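You operate a simulated robot arm through the tools that you are given. There is no shell and no other tool. Be economical: measure what you need, move in short steps, check, and stop when the job is done.

You are at the controls of a simulated two-armed robot. One attempt, no reset.

Task
Lock the white envelope in the lock box; the dial opens at green.
Fine: lay it on the felt rest, shut lid and latch, then turn the dial to blue.

Only the result counts: the job must be done as asked and must still hold three seconds after the hand-in. Knocking over, shifting, dropping, spilling or breaking anything else fails it. Lids that push on must go on centred and level and be pressed home; caps that screw on are set level and turned clockwise until they are tight.

Robot
Two 7-joint arms with fingered hands on one trunk, on a base that drives. Base frame: it is fixed to the floor where the robot stands at the start and does not move with it; the origin is under the middle of the robot, x ahead of it, y to its left, z up. Lengths are in m, angles in rad, forces in N, time in s.
The left shoulder is at the start at [0.025, 0.214, 1.2], the right one opposite. With the tool pointing down near the work surface each hand reaches from about 0.12 to 0.6 m from the robot's upright axis, wherever it stands, measured 20 degrees to its own side. Places, roughly: brass dial [0.5, 0, 0.8]; felt rest [0.6, 0, 0.8]; lock box [0.6, 0, 0.8]; lock box lid [0.6, 0, 0.9]; steel latch [0.5, -0.1, 0.8]. Payload 3.3 kg a hand.
The tool frame of a hand sits at the grasp point between the pads (the TCP): z along the fingers, y along the line on which they close. The tips reach 0.026 m beyond it. Largest opening 0.132 m; the body of the gripper starts 0.073 m behind the TCP. The gripper is a hand of 2 fingers: y runs from the thumb to the fingers, the wrist lies at [0, 0, -0.224] in the tool frame, and closing takes about 1.5 s.
Orientation is that of the tool frame in the base frame, as a unit quaternion [w, x, y, z]. With the fingers straight down and closing along the base's y, the tool's x points along the base's -x, its y along +y and its z along -z.

Tools
- The arms move only by the tool jog_arm. It takes "left_deltas", "right_deltas" or both (then of equal length, played together; a hand with none holds still); each is a list of rows, each a list of 7 numbers: the shift along the tool's x, y, z in mm, then the turn, a rotation vector about the tool's x, y, z in rad, then the gripper command, from -1 (fully open) to 1 (shut), values between in proportion. In form: [[dx, dy, dz, rx, ry, rz, fingers], ...]. A call has 1 to 12 rows; each row shifts and turns the commanded pose from where the row before left it, along the tool's axes as they then stand. A row lasts 0.2 s, in which the tool goes at most 0.05 m and 0.15 rad; a call with a longer step from one row to the next is refused whole, and so is a gripper value outside its range. A pose out of reach is approached as far as the arm can. The call stops where the force on the tool passes 90 N (or 10 N more than at its start, if that is more) or the arm is blocked; 0.2 s more then pass. The fingers move at their own pace (about 0.153 m/s each) and stop on an object; they squeeze with about 25 N. The grip force told is the motor's: it shows also when the fingers shut on nothing. Time passes only in rows, and 0.2 s behind the last, so rows that do not move let the fingers close. It gives the time, the measured TCP pose, the force on the tool (base axes), the opening and the grip force at its end, in the units of the frame above (readings bear some noise), with the torque about the TCP (base axes, N m) and any sound that the robot's microphone picked up.
- Cameras (640 x 400 px; columns grow to the right, rows downward): "scene" is now at [0.1058, 0.0121, 1.3734]; the picture's right is [0.14, -0.99, 0.00], its down [-0.56, -0.08, -0.83] and it looks along [0.82, 0.11, -0.56] (base axes); focal length 214 px, centre (320, 200). "left" rides on the left gripper at [-0.066, -0.003, -0.099] in its tool frame; the picture's right is [0.04, -1.00, 0.00], its down [0.83, 0.03, -0.55] and it looks along [0.55, 0.02, 0.83] (tool axes); focal length 261 px, centre (320, 200). "right" rides on the right gripper at [0.065, -0.003, -0.099] in its tool frame; the picture's right is [0.04, 1.00, 0.00], its down [-0.83, 0.03, -0.55] and it looks along [-0.55, 0.02, 0.83] (tool axes); focal length 261 px, centre (320, 200). There is no depth. A picture from a camera that has moved, and an enlarged one, comes with that camera's place and axes in the base frame and with its lens.
- grab_frame(camera): a new picture of that camera. The clock stands still meanwhile.
- raise_lower(by): slides the trunk up (or, below 0, down) by that many m; the arms and the scene camera ride with it, the base frame stays. It gives what a move gives, with no picture.
- drive_base(legs): drives the robot by 1 to 6 legs, each [ahead, left, turn to the left] in m, m and rad, along the robot's own axes; the way and the turn of a leg run together, so that a leg with both is an arc; at most 1.5 m and 3.142 rad a leg. The arms and the cameras ride along, it lands a little off, and it stops where it bumps. It gives what a move gives.
- preshape(shape, hand): the hand has 2 fingers and takes this shape, open, in about a second: jaw (thumb against the fingers, like two jaws); tri (thumb and two fingers); tip (a fingertip pinch); poke (one finger out to press); point (the index stretched); flat (the hand flat); cup (the hand cupped); fist (a fist). The gripper value then closes the fingers along that shape, each until it touches; the sizes above hold for jaw. It gives what a move gives, with no picture.
- aim_head(pan, tilt): turns the head with the scene camera to pan (to the left, within 1.501 rad either way) and tilt (down, from -0.506 to 1.204), counted from straight ahead of the robot. It gives what a move gives.
- inspect(camera, box): a new picture of the part [left, top, right, bottom] of that camera's present view, enlarged. The clock stands still meanwhile.
- job_done(): hands the job in; it is judged then, once.

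Work in short steps. Places have to be worked out from the pictures, the camera data and where the tool is seen: move nearer, look again, correct. Check each grasp and each placing, and mend what went wrong. You have 120 turns and 108 pictures in all, those below and enlarged ones among them. Open the grippers and draw the arms clear of the work before you hand the job in, unless the task says otherwise; then end with one line.

The tools are called after "Call:" as name(argument=value, ...) on one line, values as JSON. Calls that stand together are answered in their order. jog_arm: Moves the arms, as the interface text tells. Its arguments: {"type":"object","properties":{"left_deltas":{"type":"array","items":{"type":"array","items":{"type":"number"}}},"right_deltas":{"type":"array","items":{"type":"array","items":{"type":"number"}}}},"required":[]} The other tools are called the same way: raise_lower (by) slides the trunk up or down; preshape (shape, hand) gives the hand a shape; drive_base (legs) drives the base; aim_head (pan, tilt) turns the head that bears the scene camera; grab_frame (camera) takes a picture; inspect (camera, box) takes an enlarged picture of a part of a camera's view; job_done () hands the job in.

At the start:

```text
clock: 0.0
left_ee_pos: [0.2842, 0.1966, 1.1927]
left_tcp_rot: [0.0, 0.0, 1.0, 0.0]
left_force: [-1.7, 0.1, -0.4]
left_ft_torque: [0.01, 0.02, -0.02]
left_gripper_width: 0.1318
left_grip_force: 0.1
left_shape: jaw
right_ee_pos: [0.2777, -0.056, 1.2853]
right_tcp_rot: [-0.001, 0.0, 1.0, 0.001]
right_force: [0.7, -0.2, -0.2]
right_ft_torque: [0.01, 0.02, 0.01]
right_gripper_width: 0.1318
right_grip_force: 0.0
right_shape: jaw
trunk travel left (down, up): [-0.482, 0.279]
robot x, y, heading: [0.0044, 0.0013, -0.001]
head pan, tilt: [0.138, 0.597]
```

scene: 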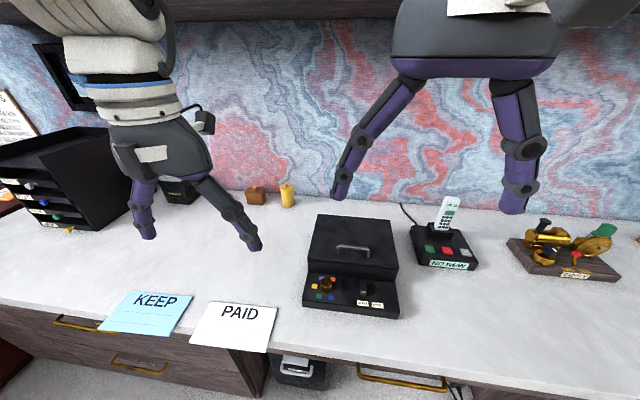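
right: 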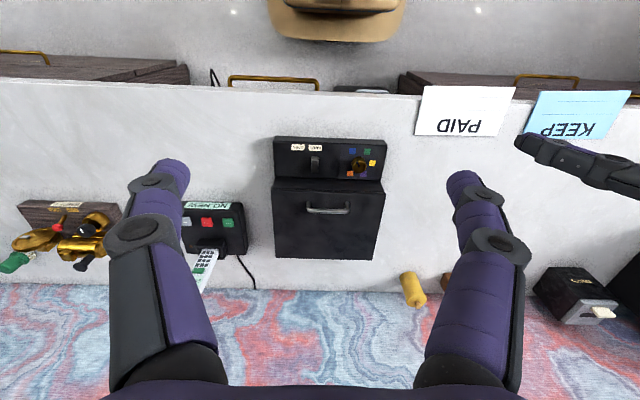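
left: 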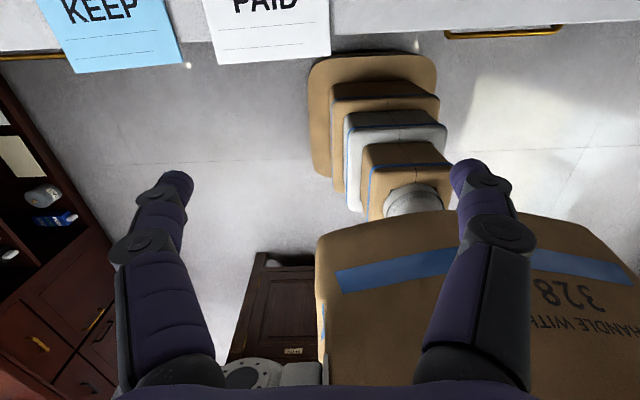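

I look closely at the lock box and the papers first.

Call:
inspect(camera="scene", box=[280, 200, 440, 330])

Call:
inspect(camera="scene", box=[80, 270, 300, 400])

Call:
inspect(camera="right", box=[260, 120, 400, 210])

```text
3.08 times, centred on (360, 265) of scene
camera zoom: at [0.1058, 0.0121, 1.3734], right [0.14, -0.99, 0.0], down [-0.56, -0.08, -0.83], along [0.82, 0.11, -0.56], focal length 660 px, centre (197, 0)
```

zoom: 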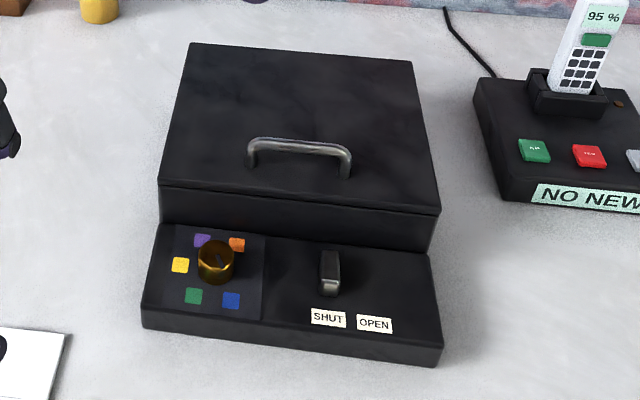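

```text
2.91 times, centred on (190, 335) of scene
camera zoom: at [0.1058, 0.0121, 1.3734], right [0.14, -0.99, 0.0], down [-0.56, -0.08, -0.83], along [0.82, 0.11, -0.56], focal length 624 px, centre (698, -193)
```

zoom: 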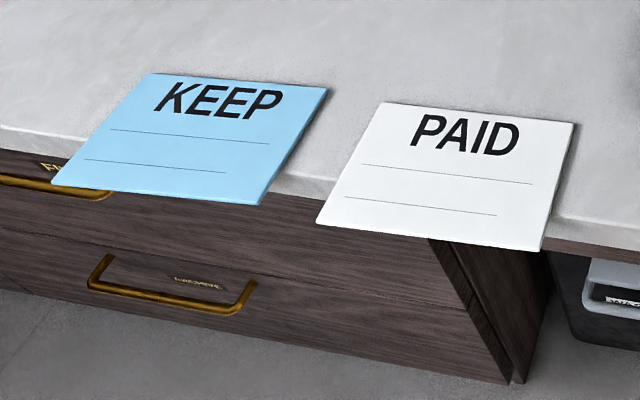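

```text
4.44 times, centred on (330, 165) of right
camera zoom: at [0.2126, -0.0591, 1.3853], right [-0.04, 1.0, 0.0], down [0.83, 0.03, 0.55], along [0.55, 0.03, -0.83], focal length 1158 px, centre (276, 356)
```

zoom: 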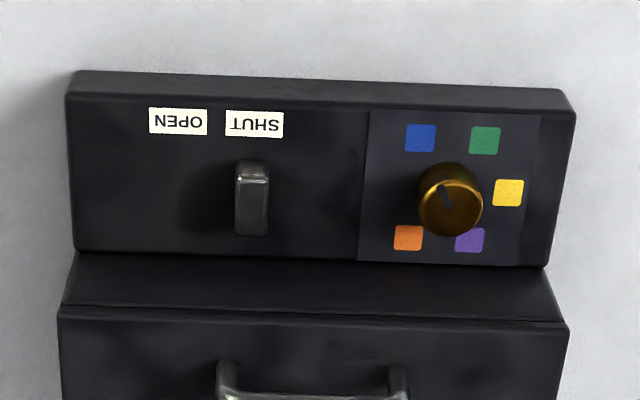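

I bring the right hand nearer above the box front, to see dial and latch with its camera.

Call:
jog_arm(right_deltas=[[-10, 7, 35, 0, 0, 0, -1], [-10, 7, 35, 0, 0, 0, -1], [-10, 7, 35, 0, 0, 0, -1], [-10, 7, 35, 0, 0, 0, -1], [-10, 7, 35, 0, 0, 0, -1], [-10, 7, 35, 0, 0, 0, -1], [-10, 7, 35, 0, 0, 0, -1], [-10, 7, 35, 0, 0, 0, -1]])

Call:
grab_frame(camera="right")

Call:
inspect(camera="right", box=[200, 130, 440, 280])

```text
clock: 2.0
left_ee_pos: [0.2841, 0.1959, 1.1929]
left_tcp_rot: [0.0, 0.0, 1.0, 0.001]
left_force: [0.1, 0.2, -0.5]
left_ft_torque: [0.02, -0.02, 0.02]
left_gripper_width: 0.1319
left_grip_force: 0.1
left_shape: jaw
right_ee_pos: [0.4353, -0.0206, 1.1278]
right_tcp_rot: [0.0, 0.039, 0.999, 0.019]
right_force: [-0.3, 0.5, -0.4]
right_ft_torque: [-0.01, -0.01, 0.0]
right_gripper_width: 0.1321
right_grip_force: 0.0
right_shape: jaw
right hand out of reach, approached as far as the arm can: row 1, 2, 3, 4, 5, 6, 7, 8
trunk travel left (down, up): [-0.482, 0.279]
robot x, y, heading: [-0.0008, 0.0024, 0.0]
head pan, tilt: [0.138, 0.597]
stopped in row 8 (right hand): the arm was blocked; the commanded pose is now the measured one
```

```text
101 pictures are left
camera right: at [0.3707, -0.0222, 1.227], right [0.04, 1.0, 0.04], down [0.83, -0.05, 0.55], along [0.55, 0.01, -0.83], focal length 261 px, centre (320, 200)
```

right: 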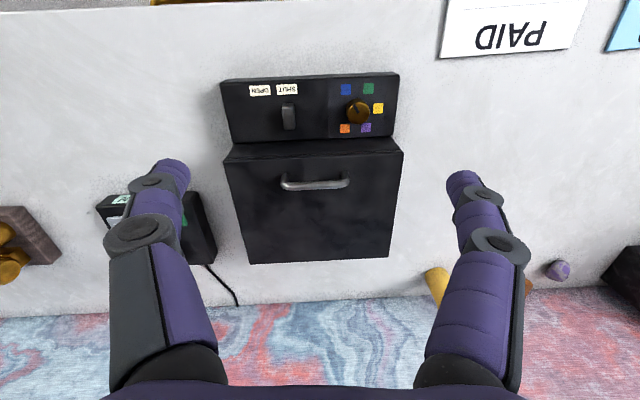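

```text
2.67 times, centred on (320, 205) of right
camera zoom: at [0.3707, -0.0222, 1.227], right [0.04, 1.0, 0.04], down [0.83, -0.05, 0.55], along [0.55, 0.01, -0.83], focal length 695 px, centre (320, 187)
```

zoom: 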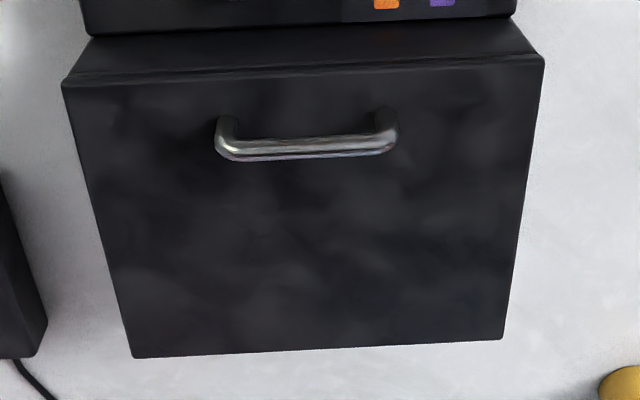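

The hand could not follow along that line; I try straight down from here and look.

Call:
jog_arm(right_deltas=[[0, 0, 30, 0, 0, 0, -1], [0, 0, 30, 0, 0, 0, -1], [0, 0, 30, 0, 0, 0, -1], [0, 0, 30, 0, 0, 0, -1]])

Call:
inspect(camera="right", box=[200, 0, 440, 150])

```text
clock: 3.2
left_ee_pos: [0.2858, 0.1952, 1.1922]
left_tcp_rot: [0.0, 0.0, 1.0, 0.0]
left_force: [-0.3, 0.1, 0.9]
left_ft_torque: [-0.02, 0.0, -0.02]
left_gripper_width: 0.1321
left_grip_force: 0.1
left_shape: jaw
right_ee_pos: [0.4545, -0.025, 1.0863]
right_tcp_rot: [-0.005, 0.066, 0.997, 0.031]
right_force: [-0.7, 0.1, -0.3]
right_ft_torque: [0.01, 0.02, -0.03]
right_gripper_width: 0.1322
right_grip_force: 0.0
right_shape: jaw
right hand out of reach, approached as far as the arm can: row 1, 2, 3, 4
trunk travel left (down, up): [-0.482, 0.279]
robot x, y, heading: [0.002, -0.0006, 0.003]
head pan, tilt: [0.138, 0.597]
stopped in row 4 (right hand): the arm was blocked; the commanded pose is now the measured one
```

```text
2.67 times, centred on (320, 75) of right
camera zoom: at [0.3896, -0.0249, 1.1872], right [0.09, 0.99, 0.06], down [0.83, -0.11, 0.54], along [0.55, 0.0, -0.84], focal length 695 px, centre (320, 533)
```

zoom: 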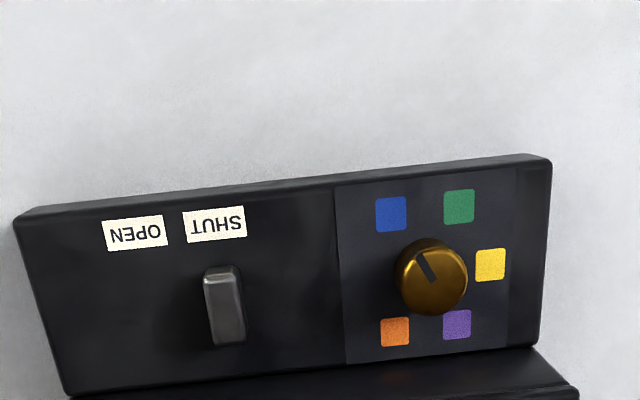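

The dial now points at blue, and green is clockwise of it; the latch stands at SHUT. The arm is hitting some limit, so I try levelling the tool and moving right and down.

Call:
jog_arm(right_deltas=[[0, -40, 0, 0, 0, 0, -1], [0, -40, 0, 0, 0, 0, -1], [0, 0, 30, 0, 0, 0, -1], [0, 0, 30, 0, 0, 0, -1]])

Call:
grab_frame(camera="scene")

```text
clock: 4.2
left_ee_pos: [0.2849, 0.1952, 1.1922]
left_tcp_rot: [0.0, 0.0, 1.0, 0.0]
left_force: [-1.0, -0.2, 0.0]
left_ft_torque: [0.0, 0.0, 0.01]
left_gripper_width: 0.1317
left_grip_force: 0.0
left_shape: jaw
right_ee_pos: [0.4669, -0.0472, 1.0742]
right_tcp_rot: [-0.013, 0.062, 0.997, 0.042]
right_force: [-1.7, 0.0, 0.9]
right_ft_torque: [0.02, 0.0, -0.03]
right_gripper_width: 0.1321
right_grip_force: 0.0
right_shape: jaw
right hand out of reach, approached as far as the arm can: row 1, 2, 3, 4
trunk travel left (down, up): [-0.482, 0.279]
robot x, y, heading: [0.0008, -0.0042, -0.006]
head pan, tilt: [0.138, 0.597]
```

```text
98 pictures are left
camera scene: at [0.1058, 0.0122, 1.3733], right [0.14, -0.99, 0.0], down [-0.56, -0.08, -0.83], along [0.82, 0.11, -0.56], focal length 214 px, centre (320, 200)
```

scene: 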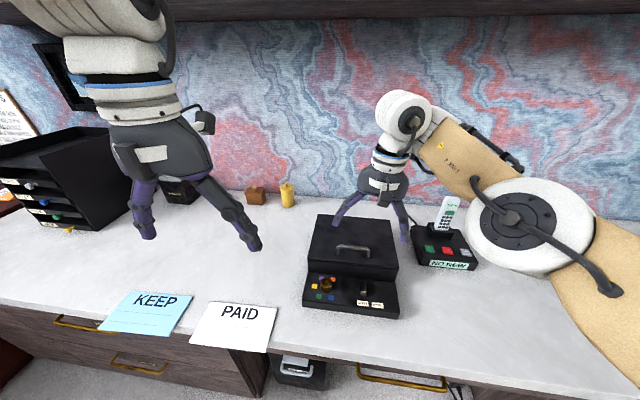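

I test the trunk: raising it puts the work lower relative to the shoulders, which the stated reach suggests.

Call:
raise_lower(by=0.15)

Call:
jog_arm(right_deltas=[[0, 0, 30, 0, 0, 0, -1], [0, 0, 30, 0, 0, 0, -1], [0, 0, 30, 0, 0, 0, -1], [0, 0, 30, 0, 0, 0, -1], [0, 0, 30, 0, 0, 0, -1]])

```text
clock: 6.0
left_ee_pos: [0.2844, 0.1949, 1.3414]
left_tcp_rot: [-0.001, 0.0, 1.0, 0.0]
left_force: [0.2, 0.2, -0.4]
left_ft_torque: [0.0, 0.03, 0.0]
left_gripper_width: 0.1318
left_grip_force: 0.1
left_shape: jaw
right_ee_pos: [0.4655, -0.0463, 1.2331]
right_tcp_rot: [-0.002, 0.061, 0.997, 0.042]
right_force: [-0.1, -0.4, 0.3]
right_ft_torque: [0.01, -0.01, -0.01]
right_gripper_width: 0.1321
right_grip_force: 0.0
right_shape: jaw
trunk travel left (down, up): [-0.632, 0.129]
robot x, y, heading: [0.0031, -0.004, 0.0]
head pan, tilt: [0.138, 0.597]
```

```text
clock: 7.2
left_ee_pos: [0.2847, 0.1956, 1.3424]
left_tcp_rot: [0.0, 0.0, 1.0, 0.0]
left_force: [-1.3, 0.5, -0.3]
left_ft_torque: [-0.01, -0.03, 0.04]
left_gripper_width: 0.1318
left_grip_force: 0.1
left_shape: jaw
right_ee_pos: [0.4599, -0.0313, 1.2155]
right_tcp_rot: [-0.008, 0.062, 0.997, 0.051]
right_force: [0.3, 0.6, 0.6]
right_ft_torque: [0.01, -0.04, 0.01]
right_gripper_width: 0.1318
right_grip_force: 0.1
right_shape: jaw
right hand out of reach, approached as far as the arm can: row 1, 2, 3, 4, 5
trunk travel left (down, up): [-0.632, 0.129]
robot x, y, heading: [0.004, 0.0014, 0.003]
head pan, tilt: [0.138, 0.597]
```

The arm seems against a joint limit. I draw it back toward a pose mirroring the left arm, then go down from there.

Call:
jog_arm(right_deltas=[[25, -20, -25, 0, 0, 0, -1], [25, -20, -25, 0, 0, 0, -1], [25, -20, -25, 0, 0, 0, -1], [25, -20, -25, 0, 0, 0, -1], [25, -20, -20, 0, 0, 0, -1], [25, -20, 0, 0, 0, 0, -1], [25, -20, 0, 0, 0, 0, -1], [0, -20, 0, 0, 0, 0, -1]])

Call:
jog_arm(right_deltas=[[0, 0, 30, 0, 0, 0, -1], [0, 0, 30, 0, 0, 0, -1], [0, 0, 30, 0, 0, 0, -1], [0, 0, 30, 0, 0, 0, -1]])

```text
clock: 8.9
left_ee_pos: [0.2863, 0.1953, 1.3427]
left_tcp_rot: [-0.001, -0.001, 1.0, 0.001]
left_force: [0.4, 0.0, 0.4]
left_ft_torque: [0.02, 0.0, 0.0]
left_gripper_width: 0.132
left_grip_force: 0.0
left_shape: jaw
right_ee_pos: [0.3869, -0.1247, 1.4029]
right_tcp_rot: [-0.004, 0.061, 0.997, 0.042]
right_force: [0.5, 0.3, 0.2]
right_ft_torque: [0.02, 0.01, 0.0]
right_gripper_width: 0.1314
right_grip_force: 0.1
right_shape: jaw
right hand out of reach, approached as far as the arm can: row 1, 2, 3, 4, 5, 6, 7, 8
trunk travel left (down, up): [-0.632, 0.129]
robot x, y, heading: [0.0011, -0.0014, 0.003]
head pan, tilt: [0.138, 0.597]
```

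```text
clock: 9.9
left_ee_pos: [0.2863, 0.1953, 1.3422]
left_tcp_rot: [0.0, 0.0, 1.0, 0.0]
left_force: [-0.7, -0.2, 1.0]
left_ft_torque: [0.01, 0.01, 0.03]
left_gripper_width: 0.1318
left_grip_force: 0.1
left_shape: jaw
right_ee_pos: [0.4425, -0.0907, 1.3328]
right_tcp_rot: [-0.003, 0.061, 0.997, 0.042]
right_force: [-1.2, -0.3, 0.4]
right_ft_torque: [-0.02, 0.02, -0.03]
right_gripper_width: 0.1322
right_grip_force: 0.2
right_shape: jaw
right hand out of reach, approached as far as the arm can: row 1, 2, 3, 4
trunk travel left (down, up): [-0.632, 0.129]
robot x, y, heading: [0.0026, 0.0032, 0.002]
head pan, tilt: [0.138, 0.597]
```

The wrist seems bound to about 0.48 m from the shoulder, its nearest; so I go forward first, then down.

Call:
jog_arm(right_deltas=[[-25, 0, 0, 0, 0, 0, -1], [-25, 0, 0, 0, 0, 0, -1], [-25, 0, 0, 0, 0, 0, -1], [0, 0, 30, 0, 0, 0, -1], [0, 0, 30, 0, 0, 0, -1], [0, 0, 30, 0, 0, 0, -1], [0, 0, 30, 0, 0, 0, -1]])

```text
clock: 11.6
left_ee_pos: [0.2857, 0.1959, 1.3416]
left_tcp_rot: [0.0, 0.0, 1.0, 0.0]
left_force: [0.5, 0.6, -0.1]
left_ft_torque: [0.0, 0.0, 0.0]
left_gripper_width: 0.1316
left_grip_force: 0.1
left_shape: jaw
right_ee_pos: [0.4834, -0.0843, 1.2252]
right_tcp_rot: [-0.007, 0.062, 0.997, 0.053]
right_force: [0.1, 0.9, 1.2]
right_ft_torque: [0.02, 0.0, 0.0]
right_gripper_width: 0.1318
right_grip_force: 0.2
right_shape: jaw
right hand out of reach, approached as far as the arm can: row 2, 3, 5, 6, 7
trunk travel left (down, up): [-0.632, 0.129]
robot x, y, heading: [-0.0001, 0.0029, 0.002]
head pan, tilt: [0.138, 0.597]
```

Testing the left arm: straight down by 0.2 m from its pose (over the counter front, high above anything).

Call:
jog_arm(left_deltas=[[-20, 0, 30, 0, 0, 0, -1], [-20, 0, 30, 0, 0, 0, -1], [-20, 0, 30, 0, 0, 0, -1], [0, 0, 30, 0, 0, 0, -1], [0, 0, 30, 0, 0, 0, -1], [0, 0, 30, 0, 0, 0, -1]])

Call:
grab_frame(camera="scene")

```text
clock: 12.9
left_ee_pos: [0.3451, 0.1966, 1.1616]
left_tcp_rot: [0.001, 0.0, 1.0, 0.0]
left_force: [-1.1, -0.8, -0.3]
left_ft_torque: [0.01, -0.02, 0.01]
left_gripper_width: 0.1319
left_grip_force: 0.0
left_shape: jaw
right_ee_pos: [0.4836, -0.0846, 1.225]
right_tcp_rot: [-0.007, 0.062, 0.997, 0.052]
right_force: [0.5, -0.3, -0.8]
right_ft_torque: [0.02, -0.04, 0.0]
right_gripper_width: 0.1316
right_grip_force: 0.1
right_shape: jaw
trunk travel left (down, up): [-0.632, 0.129]
robot x, y, heading: [0.0043, -0.0014, 0.007]
head pan, tilt: [0.138, 0.597]
```

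```text
97 pictures are left
camera scene: at [0.0998, 0.0125, 1.5235], right [0.14, -0.99, 0.0], down [-0.56, -0.08, -0.83], along [0.82, 0.11, -0.56], focal length 214 px, centre (320, 200)
```

scene: 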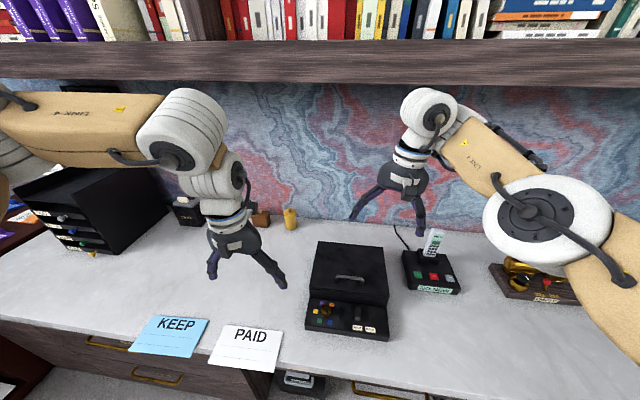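

The left arm obeys fully. The right has a low-elbow posture with its wrist near a limit; I tilt its fingers forward and move it out right/down to free it.

Call:
jog_arm(right_deltas=[[0, -20, 0, 0, -0.14, 0, -1], [0, -20, 0, 0, -0.14, 0, -1], [0, -20, 0, 0, -0.14, 0, -1], [0, -20, 0, 0, -0.14, 0, -1], [0, -20, 0, 0, -0.14, 0, -1]])

Call:
jog_arm(right_deltas=[[20, 0, 25, 0, 0, 0, -1], [20, 0, 0, 0, 0, 0, -1], [20, 0, 0, 0, 0, 0, -1], [20, 0, 0, 0, 0, 0, -1]])

```text
clock: 14.2
left_ee_pos: [0.3445, 0.1955, 1.1629]
left_tcp_rot: [0.0, 0.0, 1.0, 0.0]
left_force: [1.1, 0.2, 0.3]
left_ft_torque: [-0.04, -0.02, 0.03]
left_gripper_width: 0.1318
left_grip_force: 0.1
left_shape: jaw
right_ee_pos: [0.4914, -0.0748, 1.241]
right_tcp_rot: [0.026, 0.067, 0.996, 0.061]
right_force: [0.9, -0.6, -1.0]
right_ft_torque: [-0.01, 0.02, 0.0]
right_gripper_width: 0.1319
right_grip_force: 0.2
right_shape: jaw
right hand out of reach, approached as far as the arm can: row 1, 2, 3, 4, 5
trunk travel left (down, up): [-0.632, 0.129]
robot x, y, heading: [0.0003, -0.0006, 0.001]
head pan, tilt: [0.138, 0.597]
```

```text
clock: 15.2
left_ee_pos: [0.3436, 0.196, 1.1633]
left_tcp_rot: [0.0, 0.0, 1.0, 0.0]
left_force: [0.3, 0.8, 0.4]
left_ft_torque: [-0.01, 0.02, -0.03]
left_gripper_width: 0.132
left_grip_force: 0.0
left_shape: jaw
right_ee_pos: [0.4769, -0.0461, 1.2497]
right_tcp_rot: [0.024, 0.067, 0.996, 0.061]
right_force: [-0.2, -0.2, 0.5]
right_ft_torque: [0.01, 0.01, -0.02]
right_gripper_width: 0.1318
right_grip_force: 0.1
right_shape: jaw
right hand out of reach, approached as far as the arm can: row 1, 2, 3, 4
trunk travel left (down, up): [-0.632, 0.129]
robot x, y, heading: [-0.0003, 0.0018, 0.002]
head pan, tilt: [0.138, 0.597]
```

Tilting that way is refused too; I test the opposite tilt and a yaw.

Call:
jog_arm(right_deltas=[[0, 0, 0, 0, 0.14, 0, -1], [0, 0, 0, 0, 0.14, 0, -1], [0, 0, 0, 0, 0.14, 0, -1], [0, 0, 0, 0, 0, 0, -1]])

Call:
jog_arm(right_deltas=[[0, 0, 0, 0, 0, 0.14, -1], [0, 0, 0, 0, 0, 0.14, -1], [0, 0, 0, 0, 0, 0.14, -1], [0, 0, 0, 0, 0, 0, -1]])

Call:
grab_frame(camera="left")

```text
clock: 16.1
left_ee_pos: [0.3458, 0.1947, 1.162]
left_tcp_rot: [0.0, 0.0, 1.0, 0.001]
left_force: [0.5, -0.1, -0.5]
left_ft_torque: [0.01, 0.01, -0.01]
left_gripper_width: 0.132
left_grip_force: 0.1
left_shape: jaw
right_ee_pos: [0.429, -0.0736, 1.236]
right_tcp_rot: [-0.182, 0.053, 0.979, 0.074]
right_force: [0.2, -0.2, -0.4]
right_ft_torque: [0.01, 0.01, 0.0]
right_gripper_width: 0.132
right_grip_force: 0.1
right_shape: jaw
right hand out of reach, approached as far as the arm can: row 1, 2, 3
trunk travel left (down, up): [-0.632, 0.129]
robot x, y, heading: [-0.0035, -0.003, 0.001]
head pan, tilt: [0.138, 0.597]
```

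```text
clock: 17.1
left_ee_pos: [0.3443, 0.1956, 1.1618]
left_tcp_rot: [0.0, 0.0, 1.0, 0.0]
left_force: [-0.1, 0.1, 0.5]
left_ft_torque: [0.01, -0.01, -0.01]
left_gripper_width: 0.1318
left_grip_force: 0.0
left_shape: jaw
right_ee_pos: [0.4294, -0.0735, 1.2344]
right_tcp_rot: [-0.194, 0.256, 0.946, 0.034]
right_force: [0.3, -0.4, 0.5]
right_ft_torque: [-0.02, -0.01, -0.02]
right_gripper_width: 0.132
right_grip_force: 0.1
right_shape: jaw
trunk travel left (down, up): [-0.632, 0.129]
robot x, y, heading: [-0.0014, 0.0019, 0.001]
head pan, tilt: [0.138, 0.597]
```

```text
96 pictures are left
camera left: at [0.41, 0.1939, 1.2611], right [-0.04, -1.0, 0.0], down [-0.83, 0.03, 0.55], along [-0.55, 0.02, -0.83], focal length 261 px, centre (320, 200)
```

left: 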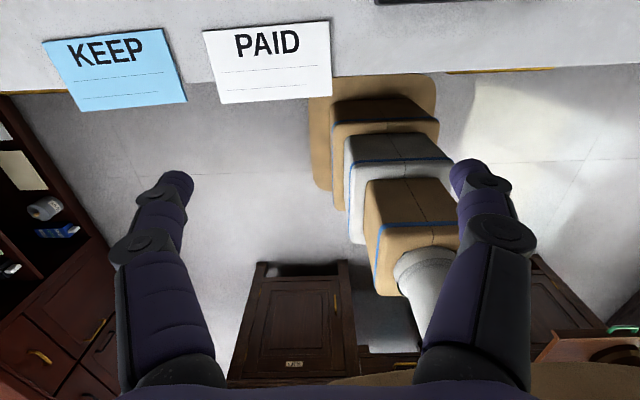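

Yawing seems to free the right wrist (its mount is turned half a turn from the left's). I continue the yaw and watch reach flags.

Call:
jog_arm(right_deltas=[[0, 0, 0, 0, 0, 0.15, -1], [0, 0, 0, 0, 0, 0.15, -1], [0, 0, 0, 0, 0, 0.15, -1], [0, 0, 0, 0, 0, 0.15, -1], [0, 0, 0, 0, 0, 0.15, -1], [0, 0, 0, 0, 0, 0.15, -1], [0, 0, 0, 0, 0, 0.15, -1], [0, 0, 0, 0, 0, 0.15, -1]])

Call:
grab_frame(camera="scene")

```text
clock: 18.9
left_ee_pos: [0.3448, 0.1961, 1.1633]
left_tcp_rot: [-0.001, 0.0, 1.0, 0.0]
left_force: [0.2, -1.0, -0.1]
left_ft_torque: [0.0, 0.0, 0.02]
left_gripper_width: 0.1318
left_grip_force: 0.1
left_shape: jaw
right_ee_pos: [0.4284, -0.0734, 1.2354]
right_tcp_rot: [-0.18, 0.746, 0.636, -0.081]
right_force: [0.7, 0.6, 0.3]
right_ft_torque: [0.0, 0.02, 0.0]
right_gripper_width: 0.1319
right_grip_force: 0.0
right_shape: jaw
trunk travel left (down, up): [-0.632, 0.129]
robot x, y, heading: [0.0045, 0.0007, -0.0]
head pan, tilt: [0.138, 0.597]
```

```text
95 pictures are left
camera scene: at [0.0993, 0.0121, 1.5235], right [0.14, -0.99, 0.0], down [-0.56, -0.08, -0.83], along [0.82, 0.11, -0.56], focal length 214 px, centre (320, 200)
```

scene: 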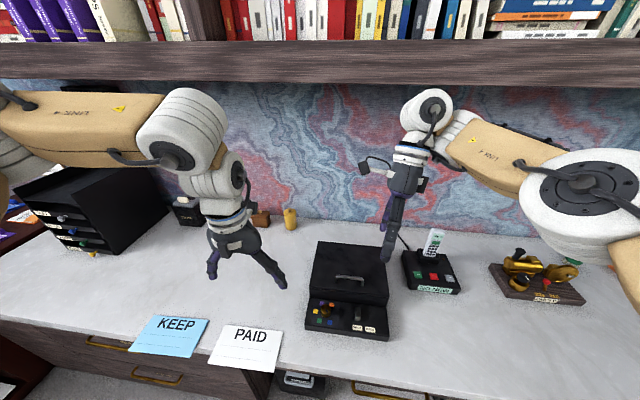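

Now I test moving down with this yaw.

Call:
jog_arm(right_deltas=[[0, 0, 30, 0, 0, 0, -1], [0, 0, 30, 0, 0, 0, -1], [0, 0, 30, 0, 0, 0, -1], [0, 0, 30, 0, 0, 0, -1], [0, 0, 30, 0, 0, 0, -1]])

```text
clock: 20.1
left_ee_pos: [0.3453, 0.1964, 1.1627]
left_tcp_rot: [-0.001, 0.0, 1.0, 0.001]
left_force: [-0.1, -1.1, 0.0]
left_ft_torque: [0.01, -0.01, -0.01]
left_gripper_width: 0.1319
left_grip_force: 0.0
left_shape: jaw
right_ee_pos: [0.4022, -0.0401, 1.0979]
right_tcp_rot: [-0.18, 0.745, 0.637, -0.082]
right_force: [0.8, -0.3, 0.0]
right_ft_torque: [-0.02, -0.02, 0.01]
right_gripper_width: 0.1319
right_grip_force: 0.0
right_shape: jaw
right hand out of reach, approached as far as the arm can: row 3, 4, 5
trunk travel left (down, up): [-0.632, 0.129]
robot x, y, heading: [0.0014, 0.0019, -0.003]
head pan, tilt: [0.138, 0.597]
```

Better: it went down 0.14 m. I continue the yaw further to reach the natural wrist side.

Call:
jog_arm(right_deltas=[[0, 0, 0, 0, 0, 0.15, -1], [0, 0, 0, 0, 0, 0.15, -1], [0, 0, 0, 0, 0, 0.15, -1], [0, 0, 0, 0, 0, 0.15, -1], [0, 0, 0, 0, 0, 0.15, -1], [0, 0, 0, 0, 0, 0.15, -1], [0, 0, 0, 0, 0, 0.15, -1], [0, 0, 0, 0, 0, 0.15, -1], [0, 0, 0, 0, 0, 0.15, -1]])

Call:
jog_arm(right_deltas=[[0, 0, 30, 0, 0, 0, -1], [0, 0, 30, 0, 0, 0, -1]])

Call:
grab_frame(camera="scene")

```text
clock: 22.1
left_ee_pos: [0.3451, 0.1976, 1.1633]
left_tcp_rot: [0.0, 0.0, 1.0, 0.001]
left_force: [0.0, -0.5, 0.5]
left_ft_torque: [0.02, -0.02, 0.03]
left_gripper_width: 0.132
left_grip_force: 0.0
left_shape: jaw
right_ee_pos: [0.4006, -0.0392, 1.0963]
right_tcp_rot: [-0.089, 0.98, 0.031, -0.176]
right_force: [-0.3, 0.2, 0.0]
right_ft_torque: [0.02, 0.03, 0.01]
right_gripper_width: 0.1323
right_grip_force: 0.1
right_shape: jaw
trunk travel left (down, up): [-0.632, 0.129]
robot x, y, heading: [-0.0031, 0.0011, 0.004]
head pan, tilt: [0.138, 0.597]
```

```text
clock: 22.8
left_ee_pos: [0.344, 0.1963, 1.1616]
left_tcp_rot: [0.0, 0.0, 1.0, 0.0]
left_force: [-0.3, 0.3, -0.1]
left_ft_torque: [-0.04, -0.03, 0.05]
left_gripper_width: 0.1323
left_grip_force: 0.1
left_shape: jaw
right_ee_pos: [0.3946, -0.0343, 1.0787]
right_tcp_rot: [-0.089, 0.98, 0.032, -0.177]
right_force: [-0.2, 0.2, -0.3]
right_ft_torque: [0.04, 0.01, -0.01]
right_gripper_width: 0.1318
right_grip_force: 0.0
right_shape: jaw
right hand out of reach, approached as far as the arm can: row 1, 2
trunk travel left (down, up): [-0.632, 0.129]
robot x, y, heading: [0.0014, -0.0012, -0.003]
head pan, tilt: [0.138, 0.597]
```

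```text
94 pictures are left
camera scene: at [0.0993, 0.0119, 1.5236], right [0.14, -0.99, 0.0], down [-0.56, -0.08, -0.83], along [0.82, 0.11, -0.56], focal length 214 px, centre (320, 200)
```

scene: 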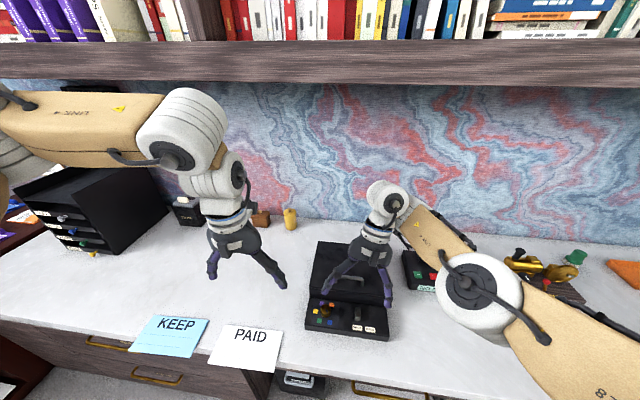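

The left arm behaves well, so I will work with it alone, shifting the base right as needed. First I park the right arm up and to the right.

Call:
jog_arm(right_deltas=[[0, 20, -30, 0, 0, 0, -1], [0, 20, -30, 0, 0, 0, -1], [0, 20, -30, 0, 0, 0, -1], [0, 25, -30, 0, 0, 0, -1], [0, 25, -30, 0, 0, 0, -1], [0, 25, -30, 0, 0, 0, -1], [0, 25, -30, 0, 0, 0, -1], [0, 30, -20, 0, 0, 0, -1], [0, 30, -20, 0, 0, 0, -1], [0, 30, -20, 0, 0, 0, -1]])

Call:
grab_frame(camera="scene")

```text
clock: 24.9
left_ee_pos: [0.3446, 0.1958, 1.1629]
left_tcp_rot: [0.0, 0.001, 1.0, 0.0]
left_force: [0.6, 0.2, 0.0]
left_ft_torque: [0.0, -0.02, -0.02]
left_gripper_width: 0.1318
left_grip_force: 0.0
left_shape: jaw
right_ee_pos: [0.4368, -0.2315, 1.2622]
right_tcp_rot: [-0.095, 0.98, 0.032, -0.173]
right_force: [-0.3, 0.6, -0.1]
right_ft_torque: [-0.03, -0.01, 0.02]
right_gripper_width: 0.132
right_grip_force: 0.0
right_shape: jaw
right hand out of reach, approached as far as the arm can: row 1, 7, 8, 9, 10
trunk travel left (down, up): [-0.632, 0.129]
robot x, y, heading: [-0.0001, -0.0012, -0.0]
head pan, tilt: [0.138, 0.597]
```

```text
93 pictures are left
camera scene: at [0.0988, 0.0117, 1.5236], right [0.14, -0.99, 0.0], down [-0.56, -0.08, -0.83], along [0.82, 0.11, -0.56], focal length 214 px, centre (320, 200)
```

scene: 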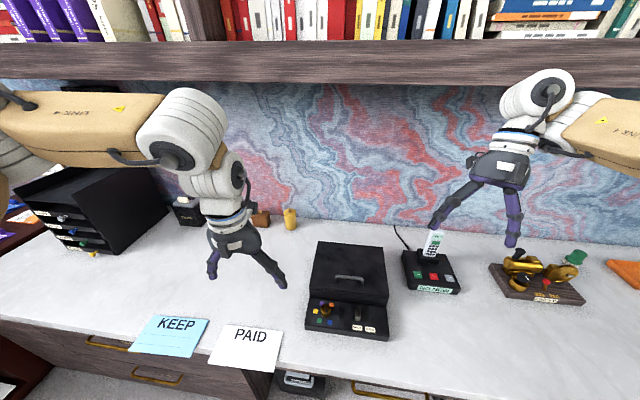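

The right wrist now mirrors the left's. I level the hand and test a descent there.

Call:
jog_arm(right_deltas=[[0, 0, 0, -0.06, 0.12, 0, -1], [0, 0, 0, -0.06, 0.12, 0, -1], [0, 0, 0, -0.06, 0.12, 0, -1], [0, 0, 25, 0, 0, 0, -1], [0, 0, 25, 0, 0, 0, -1], [0, 0, 25, 0, 0, 0, -1], [0, 0, 25, 0, 0, 0, -1]])

```text
clock: 26.6
left_ee_pos: [0.3455, 0.1959, 1.1625]
left_tcp_rot: [-0.001, 0.0, 1.0, 0.0]
left_force: [-0.3, -0.6, 0.4]
left_ft_torque: [0.01, -0.04, 0.01]
left_gripper_width: 0.132
left_grip_force: 0.0
left_shape: jaw
right_ee_pos: [0.4597, -0.0749, 1.2786]
right_tcp_rot: [-0.015, 0.999, 0.031, 0.003]
right_force: [-0.2, 0.0, -1.1]
right_ft_torque: [0.05, 0.02, 0.01]
right_gripper_width: 0.132
right_grip_force: 0.1
right_shape: jaw
right hand out of reach, approached as far as the arm can: row 1, 2, 3, 4, 5, 6, 7
trunk travel left (down, up): [-0.632, 0.129]
robot x, y, heading: [0.0045, -0.0005, -0.001]
head pan, tilt: [0.138, 0.597]
```

The right arm's wrist keeps the same distance from its shoulder whatever I ask — effectively lame. I park it back up right and work with the left.

Call:
jog_arm(right_deltas=[[0, 30, -15, 0, -0.12, 0, -1], [0, 30, -15, 0, -0.12, 0, -1], [0, 30, -15, 0, -0.12, 0, -1], [0, 30, 0, 0, 0, 0, -1], [0, 30, 0, 0, 0, 0, -1], [0, 30, 0, 0, 0, 0, -1], [0, 30, 0, 0, 0, 0, -1], [0, 30, 0, 0, 0, 0, -1]])

Call:
aim_head(pan=0.0, tilt=0.9)

Call:
grab_frame(camera="scene")

```text
clock: 28.4
left_ee_pos: [0.3445, 0.1958, 1.1614]
left_tcp_rot: [0.0, 0.001, 1.0, 0.0]
left_force: [0.4, 0.8, -0.1]
left_ft_torque: [0.01, 0.0, 0.0]
left_gripper_width: 0.1323
left_grip_force: 0.1
left_shape: jaw
right_ee_pos: [0.3799, -0.1805, 1.3513]
right_tcp_rot: [0.0, 0.984, 0.032, -0.173]
right_force: [-0.1, -0.1, -0.3]
right_ft_torque: [0.01, -0.03, -0.02]
right_gripper_width: 0.132
right_grip_force: 0.1
right_shape: jaw
right hand out of reach, approached as far as the arm can: row 1, 2, 3, 4, 5, 6, 7, 8
trunk travel left (down, up): [-0.632, 0.129]
robot x, y, heading: [0.0, -0.0006, -0.003]
head pan, tilt: [0.138, 0.597]
```

```text
clock: 29.1
left_ee_pos: [0.3445, 0.1962, 1.1609]
left_tcp_rot: [0.0, 0.0, 1.0, 0.0]
left_force: [0.2, 0.5, -0.2]
left_ft_torque: [0.01, 0.02, 0.0]
left_gripper_width: 0.1316
left_grip_force: 0.0
left_shape: jaw
right_ee_pos: [0.3798, -0.1809, 1.3495]
right_tcp_rot: [-0.001, 0.984, 0.032, -0.173]
right_force: [-0.6, -0.1, -0.5]
right_ft_torque: [0.03, -0.01, -0.01]
right_gripper_width: 0.1323
right_grip_force: 0.1
right_shape: jaw
trunk travel left (down, up): [-0.632, 0.129]
robot x, y, heading: [0.0027, -0.0023, 0.002]
head pan, tilt: [0.0, 0.901]
```

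```text
92 pictures are left
camera scene: at [0.0871, -0.0001, 1.4985], right [0.0, -1.0, 0.0], down [-0.78, 0.0, -0.62], along [0.62, 0.0, -0.78], focal length 214 px, centre (320, 200)
```

scene: 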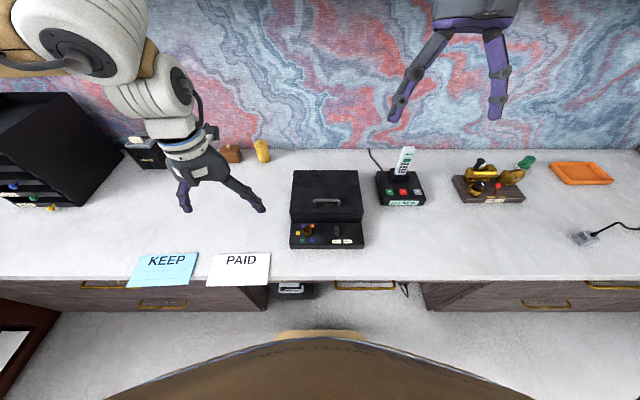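

The left works alone. I shift the base 0.16 m right so dial and latch lie in the left arm's good zone.

Call:
drive_base(legs=[[0, -0.16, 0]])

Call:
jog_arm(left_deltas=[[-25, 0, 25, 0, 0, 0, -1], [-25, 0, 30, 0, 0, 0, -1], [-25, 0, 30, 0, 0, 0, -1], [-25, 0, 30, 0, 0, 0, -1], [0, 0, 30, 0, 0, 0, -1]])

Call:
grab_frame(camera="left")

```text
clock: 30.6
left_ee_pos: [0.3444, 0.0343, 1.1615]
left_tcp_rot: [0.0, 0.0, 1.0, 0.001]
left_force: [-0.2, -0.7, -0.4]
left_ft_torque: [0.03, 0.01, 0.04]
left_gripper_width: 0.1317
left_grip_force: 0.0
left_shape: jaw
right_ee_pos: [0.3805, -0.3437, 1.3497]
right_tcp_rot: [-0.002, 0.984, 0.031, -0.173]
right_force: [-0.1, -0.5, 0.2]
right_ft_torque: [0.03, 0.05, -0.01]
right_gripper_width: 0.132
right_grip_force: 0.0
right_shape: jaw
trunk travel left (down, up): [-0.632, 0.129]
robot x, y, heading: [0.0009, -0.1612, 0.001]
head pan, tilt: [0.0, 0.901]
```

```text
clock: 31.8
left_ee_pos: [0.4424, 0.0357, 1.0131]
left_tcp_rot: [0.0, 0.0, 1.0, -0.001]
left_force: [0.2, 0.2, 1.0]
left_ft_torque: [-0.02, -0.01, 0.01]
left_gripper_width: 0.1321
left_grip_force: 0.0
left_shape: jaw
right_ee_pos: [0.3795, -0.341, 1.3507]
right_tcp_rot: [-0.001, 0.984, 0.031, -0.173]
right_force: [-0.5, 0.0, -1.1]
right_ft_torque: [-0.04, 0.03, 0.02]
right_gripper_width: 0.1318
right_grip_force: 0.0
right_shape: jaw
trunk travel left (down, up): [-0.632, 0.129]
robot x, y, heading: [-0.0, -0.1605, 0.002]
head pan, tilt: [0.0, 0.901]
```

```text
91 pictures are left
camera left: at [0.5084, 0.0341, 1.1128], right [-0.04, -1.0, 0.0], down [-0.83, 0.03, 0.55], along [-0.55, 0.02, -0.83], focal length 261 px, centre (320, 200)
```

left: 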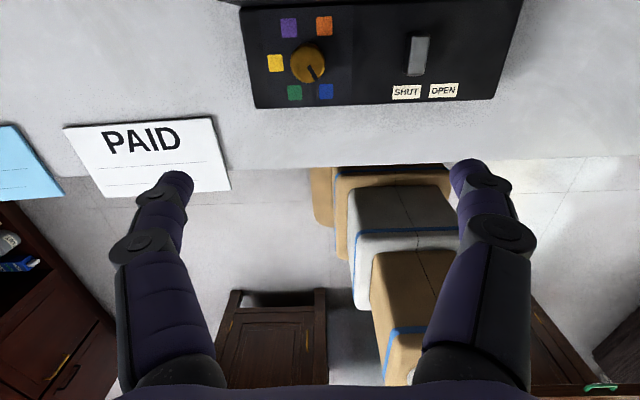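

Dial centre ≈ [0.478, 0.047], panel top ≈ 0.816, colours at 60° steps. I position above it, pre-yawed -0.5 with fingers half open, and check.

Call:
jog_arm(left_deltas=[[-12, 4, 25, 0, 0, 0, 0], [-12, 4, 25, 0, 0, 0, 0], [-12, 4, 25, 0, 0, 0, 0], [0, 0, 19, 0, 0, -0.13, 0], [0, 0, 19, 0, 0, -0.13, 0], [0, 0, 0, 0, 0, -0.13, 0], [0, 0, 0, 0, 0, -0.13, 0]])

Call:
grab_frame(camera="left")

Call:
grab_frame(camera="scene")

```text
clock: 33.4
left_ee_pos: [0.4795, 0.0466, 0.9046]
left_tcp_rot: [0.001, -0.258, 0.966, 0.0]
left_force: [0.8, 0.5, -0.3]
left_ft_torque: [0.0, 0.01, -0.02]
left_gripper_width: 0.0668
left_grip_force: 0.0
left_shape: jaw
right_ee_pos: [0.3806, -0.3408, 1.3501]
right_tcp_rot: [-0.001, 0.984, 0.032, -0.173]
right_force: [-0.3, 0.1, -0.3]
right_ft_torque: [0.02, 0.0, 0.01]
right_gripper_width: 0.132
right_grip_force: 0.0
right_shape: jaw
trunk travel left (down, up): [-0.632, 0.129]
robot x, y, heading: [0.0036, -0.1621, -0.001]
head pan, tilt: [0.0, 0.901]
```

```text
90 pictures are left
camera left: at [0.538, 0.078, 1.0027], right [0.46, -0.89, 0.0], down [-0.74, -0.39, 0.55], along [-0.49, -0.26, -0.83], focal length 261 px, centre (320, 200)
```

left: 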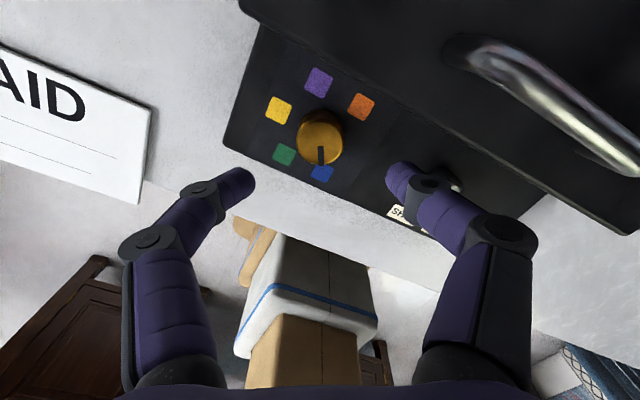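

```text
89 pictures are left
camera scene: at [0.0871, -0.1605, 1.4985], right [0.0, -1.0, 0.0], down [-0.78, 0.0, -0.62], along [0.62, 0.0, -0.78], focal length 214 px, centre (320, 200)
```

scene: 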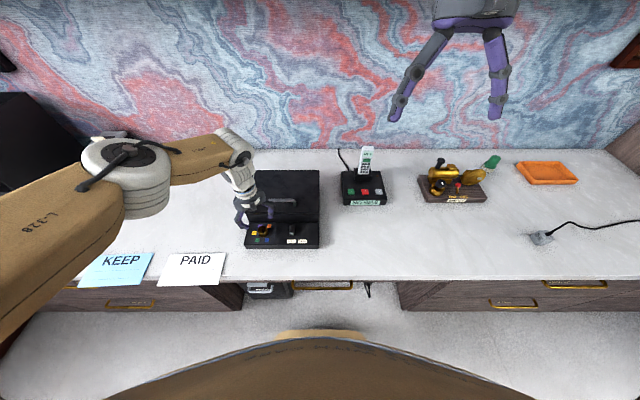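

Dial base centre works out at about [0.484, 0.049]; small correction, then descend to about TCP z 0.865 and look.

Call:
jog_arm(left_deltas=[[-5, 0, 10, 0, 0, 0, 0], [0, 0, 15, 0, 0, 0, 0], [0, 0, 15, 0, 0, 0, 0]])

Call:
inspect(camera="left", box=[200, 60, 440, 210])

```text
clock: 34.2
left_ee_pos: [0.4851, 0.0482, 0.8639]
left_tcp_rot: [0.001, -0.257, 0.966, 0.0]
left_force: [-0.6, -0.1, 0.5]
left_ft_torque: [-0.02, -0.01, -0.03]
left_gripper_width: 0.0665
left_grip_force: 0.1
left_shape: jaw
right_ee_pos: [0.3809, -0.3416, 1.3513]
right_tcp_rot: [-0.002, 0.984, 0.03, -0.173]
right_force: [0.1, 0.2, -0.4]
right_ft_torque: [0.03, 0.02, 0.02]
right_gripper_width: 0.1319
right_grip_force: 0.1
right_shape: jaw
trunk travel left (down, up): [-0.632, 0.129]
robot x, y, heading: [0.0015, -0.1593, 0.001]
head pan, tilt: [0.0, 0.901]
```

```text
2.67 times, centred on (320, 135) of left
camera zoom: at [0.5429, 0.0802, 0.9632], right [0.46, -0.89, 0.0], down [-0.74, -0.38, 0.55], along [-0.49, -0.26, -0.83], focal length 695 px, centre (320, 373)
```

zoom: 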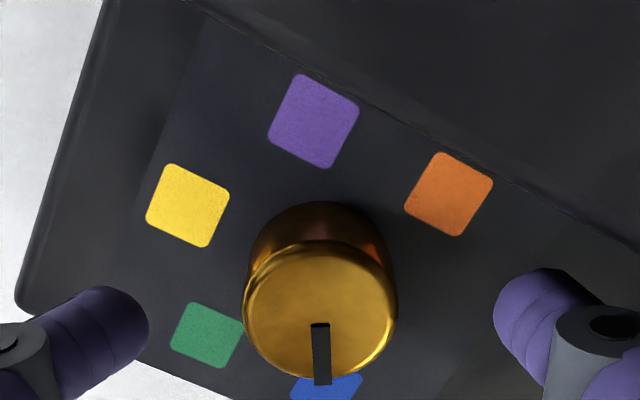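

Fingers straddle the knob evenly. Down 15 mm and close.

Call:
jog_arm(left_deltas=[[0, 0, 8, 0, 0, 0, 0], [0, 0, 7, 0, 0, 0, 0], [0, 0, 0, 0, 0, 0, 1], [0, 0, 0, 0, 0, 0, 1], [0, 0, 0, 0, 0, 0, 1], [0, 0, 0, 0, 0, 0, 1], [0, 0, 0, 0, 0, 0, 1]])

Call:
inspect(camera="left", box=[200, 60, 440, 210])

```text
clock: 35.8
left_ee_pos: [0.4848, 0.0496, 0.8494]
left_tcp_rot: [0.0, -0.258, 0.966, 0.0]
left_force: [2.5, 0.1, -3.2]
left_ft_torque: [0.01, -0.06, 0.0]
left_gripper_width: 0.0245
left_grip_force: 25.4
left_shape: jaw
right_ee_pos: [0.3812, -0.3411, 1.3497]
right_tcp_rot: [-0.002, 0.984, 0.032, -0.173]
right_force: [-0.3, 0.3, 0.9]
right_ft_torque: [0.01, 0.01, -0.02]
right_gripper_width: 0.132
right_grip_force: 0.1
right_shape: jaw
trunk travel left (down, up): [-0.632, 0.129]
robot x, y, heading: [-0.0005, -0.1601, 0.001]
head pan, tilt: [0.0, 0.901]
```

```text
2.67 times, centred on (320, 135) of left
camera zoom: at [0.543, 0.0809, 0.9484], right [0.46, -0.89, 0.0], down [-0.74, -0.38, 0.55], along [-0.49, -0.26, -0.83], focal length 695 px, centre (320, 373)
```

zoom: 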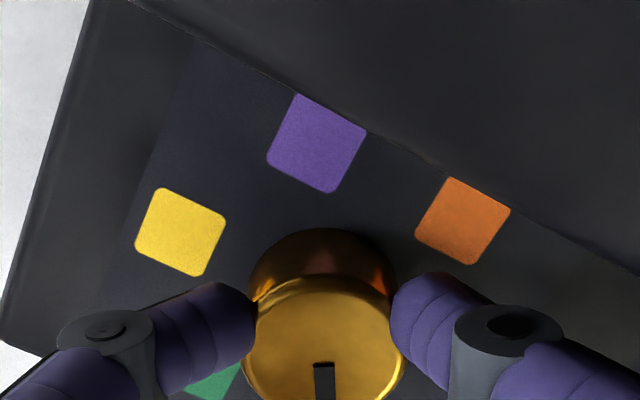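

The grip looks centred on a ~25 mm knob. I turn it clockwise by 60°.

Call:
jog_arm(left_deltas=[[0, 0, 0, 0, 0, 0.131, 1], [0, 0, 0, 0, 0, 0.131, 1], [0, 0, 0, 0, 0, 0.131, 1], [0, 0, 0, 0, 0, 0.131, 1], [0, 0, 0, 0, 0, 0.131, 1], [0, 0, 0, 0, 0, 0.131, 1], [0, 0, 0, 0, 0, 0.131, 1], [0, 0, 0, 0, 0, 0.131, 1], [0, 0, 0, 0, 0, 0, 1]])

Call:
inspect(camera="left", box=[200, 60, 440, 210])

```text
clock: 37.8
left_ee_pos: [0.4859, 0.0463, 0.8494]
left_tcp_rot: [0.0, 0.263, 0.965, -0.002]
left_force: [11.7, -19.5, -1.7]
left_ft_torque: [-0.43, -0.16, 0.13]
left_gripper_width: 0.0244
left_grip_force: 24.8
left_shape: jaw
right_ee_pos: [0.3818, -0.3429, 1.3483]
right_tcp_rot: [-0.003, 0.985, 0.032, -0.172]
right_force: [0.8, 0.8, -0.1]
right_ft_torque: [0.02, 0.0, 0.0]
right_gripper_width: 0.1318
right_grip_force: 0.0
right_shape: jaw
trunk travel left (down, up): [-0.632, 0.129]
robot x, y, heading: [0.0021, -0.1615, -0.003]
head pan, tilt: [0.0, 0.901]
```

```text
2.67 times, centred on (320, 135) of left
camera zoom: at [0.5408, 0.0117, 0.9487], right [-0.54, -0.84, 0.0], down [-0.7, 0.45, 0.55], along [-0.46, 0.3, -0.83], focal length 695 px, centre (320, 373)
```

zoom: 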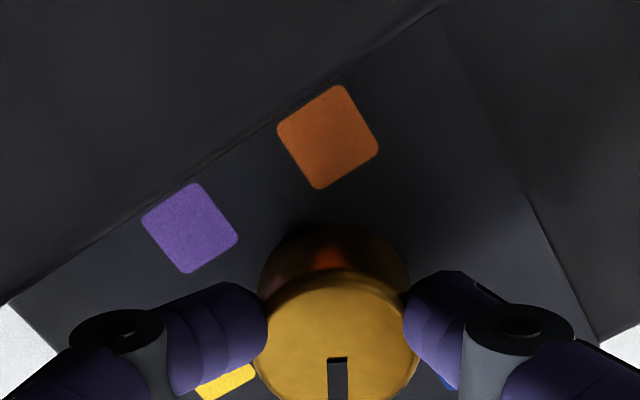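

The knob turned along. I release and lift to check the pointer.

Call:
jog_arm(left_deltas=[[0, 0, 0, 0, 0, 0, 0], [0, 0, 0, 0, 0, 0, 0], [0, 0, -25, 0, 0, 0, 0], [0, 0, -25, 0, 0, 0, 0], [0, 0, -20, 0, 0, 0, 0]])

Call:
inspect(camera="left", box=[180, 40, 500, 240])

```text
clock: 39.0
left_ee_pos: [0.4854, 0.0496, 0.9178]
left_tcp_rot: [-0.001, 0.262, 0.965, -0.001]
left_force: [-0.6, 0.1, -0.6]
left_ft_torque: [0.0, -0.01, 0.02]
left_gripper_width: 0.0656
left_grip_force: 0.2
left_shape: jaw
right_ee_pos: [0.3814, -0.342, 1.3502]
right_tcp_rot: [-0.001, 0.984, 0.031, -0.173]
right_force: [-1.5, 0.5, -0.1]
right_ft_torque: [0.01, -0.01, -0.04]
right_gripper_width: 0.1318
right_grip_force: 0.1
right_shape: jaw
trunk travel left (down, up): [-0.632, 0.129]
robot x, y, heading: [0.001, -0.1616, -0.002]
head pan, tilt: [0.0, 0.901]
```

```text
2.00 times, centred on (340, 140) of left
camera zoom: at [0.5404, 0.0155, 1.0169], right [-0.54, -0.84, 0.0], down [-0.7, 0.45, 0.55], along [-0.47, 0.3, -0.83], focal length 521 px, centre (280, 320)
```

zoom: 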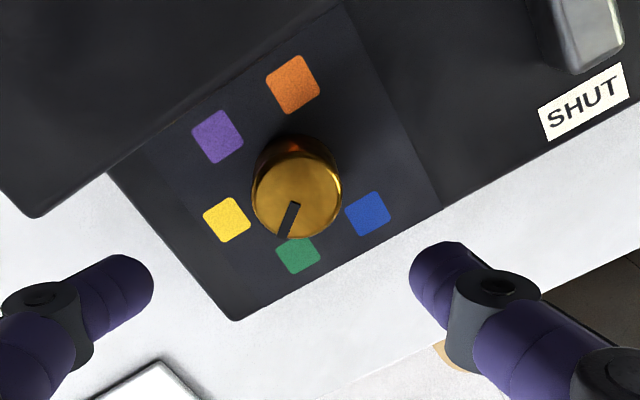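

Call:
inspect(camera="left", box=[270, 90, 390, 190])

```text
4.00 times, centred on (330, 140) of left
camera zoom: at [0.5404, 0.0155, 1.0169], right [-0.54, -0.84, 0.0], down [-0.7, 0.45, 0.55], along [-0.47, 0.3, -0.83], focal length 1043 px, centre (280, 440)
```

zoom: 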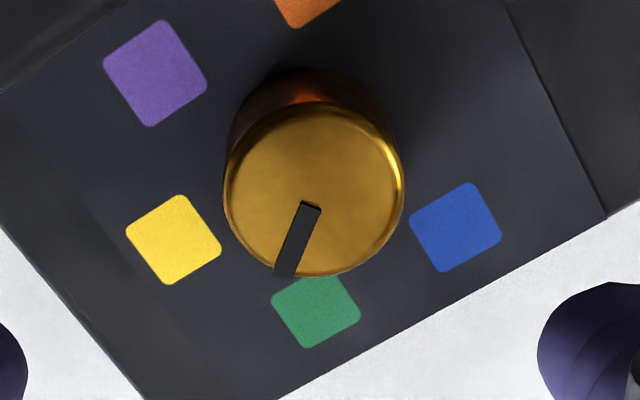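

The pointer overshot green by ~19° toward yellow. I re-centre slightly ([0.4825, 0.0465]), grip again and turn back 0.33 rad.

Call:
jog_arm(left_deltas=[[1, -4, 20, 0, 0, 0, 0], [0, 0, 25, 0, 0, 0, 0], [0, 0, 23, 0, 0, 0, 0], [0, 0, 0, 0, 0, 0, 1], [0, 0, 0, 0, 0, 0, 1], [0, 0, 0, 0, 0, 0, 1], [0, 0, 0, 0, 0, 0, 1]])

Call:
inspect(camera="left", box=[250, 100, 410, 240])

```text
clock: 40.6
left_ee_pos: [0.4822, 0.0482, 0.85]
left_tcp_rot: [-0.001, 0.262, 0.965, -0.001]
left_force: [-0.3, -1.0, -3.2]
left_ft_torque: [0.03, -0.01, 0.01]
left_gripper_width: 0.0271
left_grip_force: 24.2
left_shape: jaw
right_ee_pos: [0.3807, -0.3405, 1.35]
right_tcp_rot: [-0.001, 0.984, 0.032, -0.172]
right_force: [0.0, -0.6, 0.3]
right_ft_torque: [0.03, 0.02, 0.02]
right_gripper_width: 0.132
right_grip_force: 0.1
right_shape: jaw
trunk travel left (down, up): [-0.632, 0.129]
robot x, y, heading: [0.0008, -0.1585, 0.001]
head pan, tilt: [0.0, 0.901]
```

```text
2.86 times, centred on (330, 170) of left
camera zoom: at [0.5372, 0.0127, 0.9501], right [-0.54, -0.84, 0.0], down [-0.7, 0.45, 0.55], along [-0.47, 0.3, -0.83], focal length 745 px, centre (291, 286)
```

zoom: 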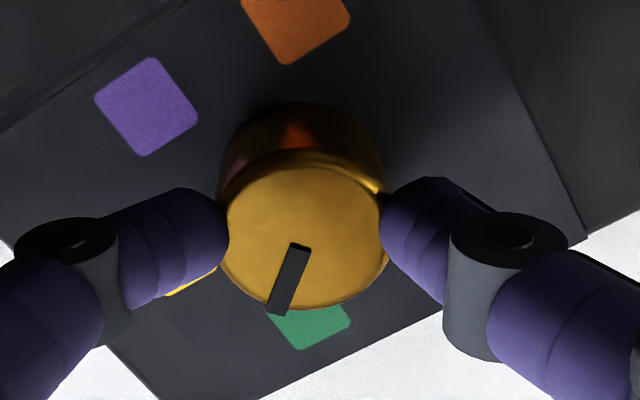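

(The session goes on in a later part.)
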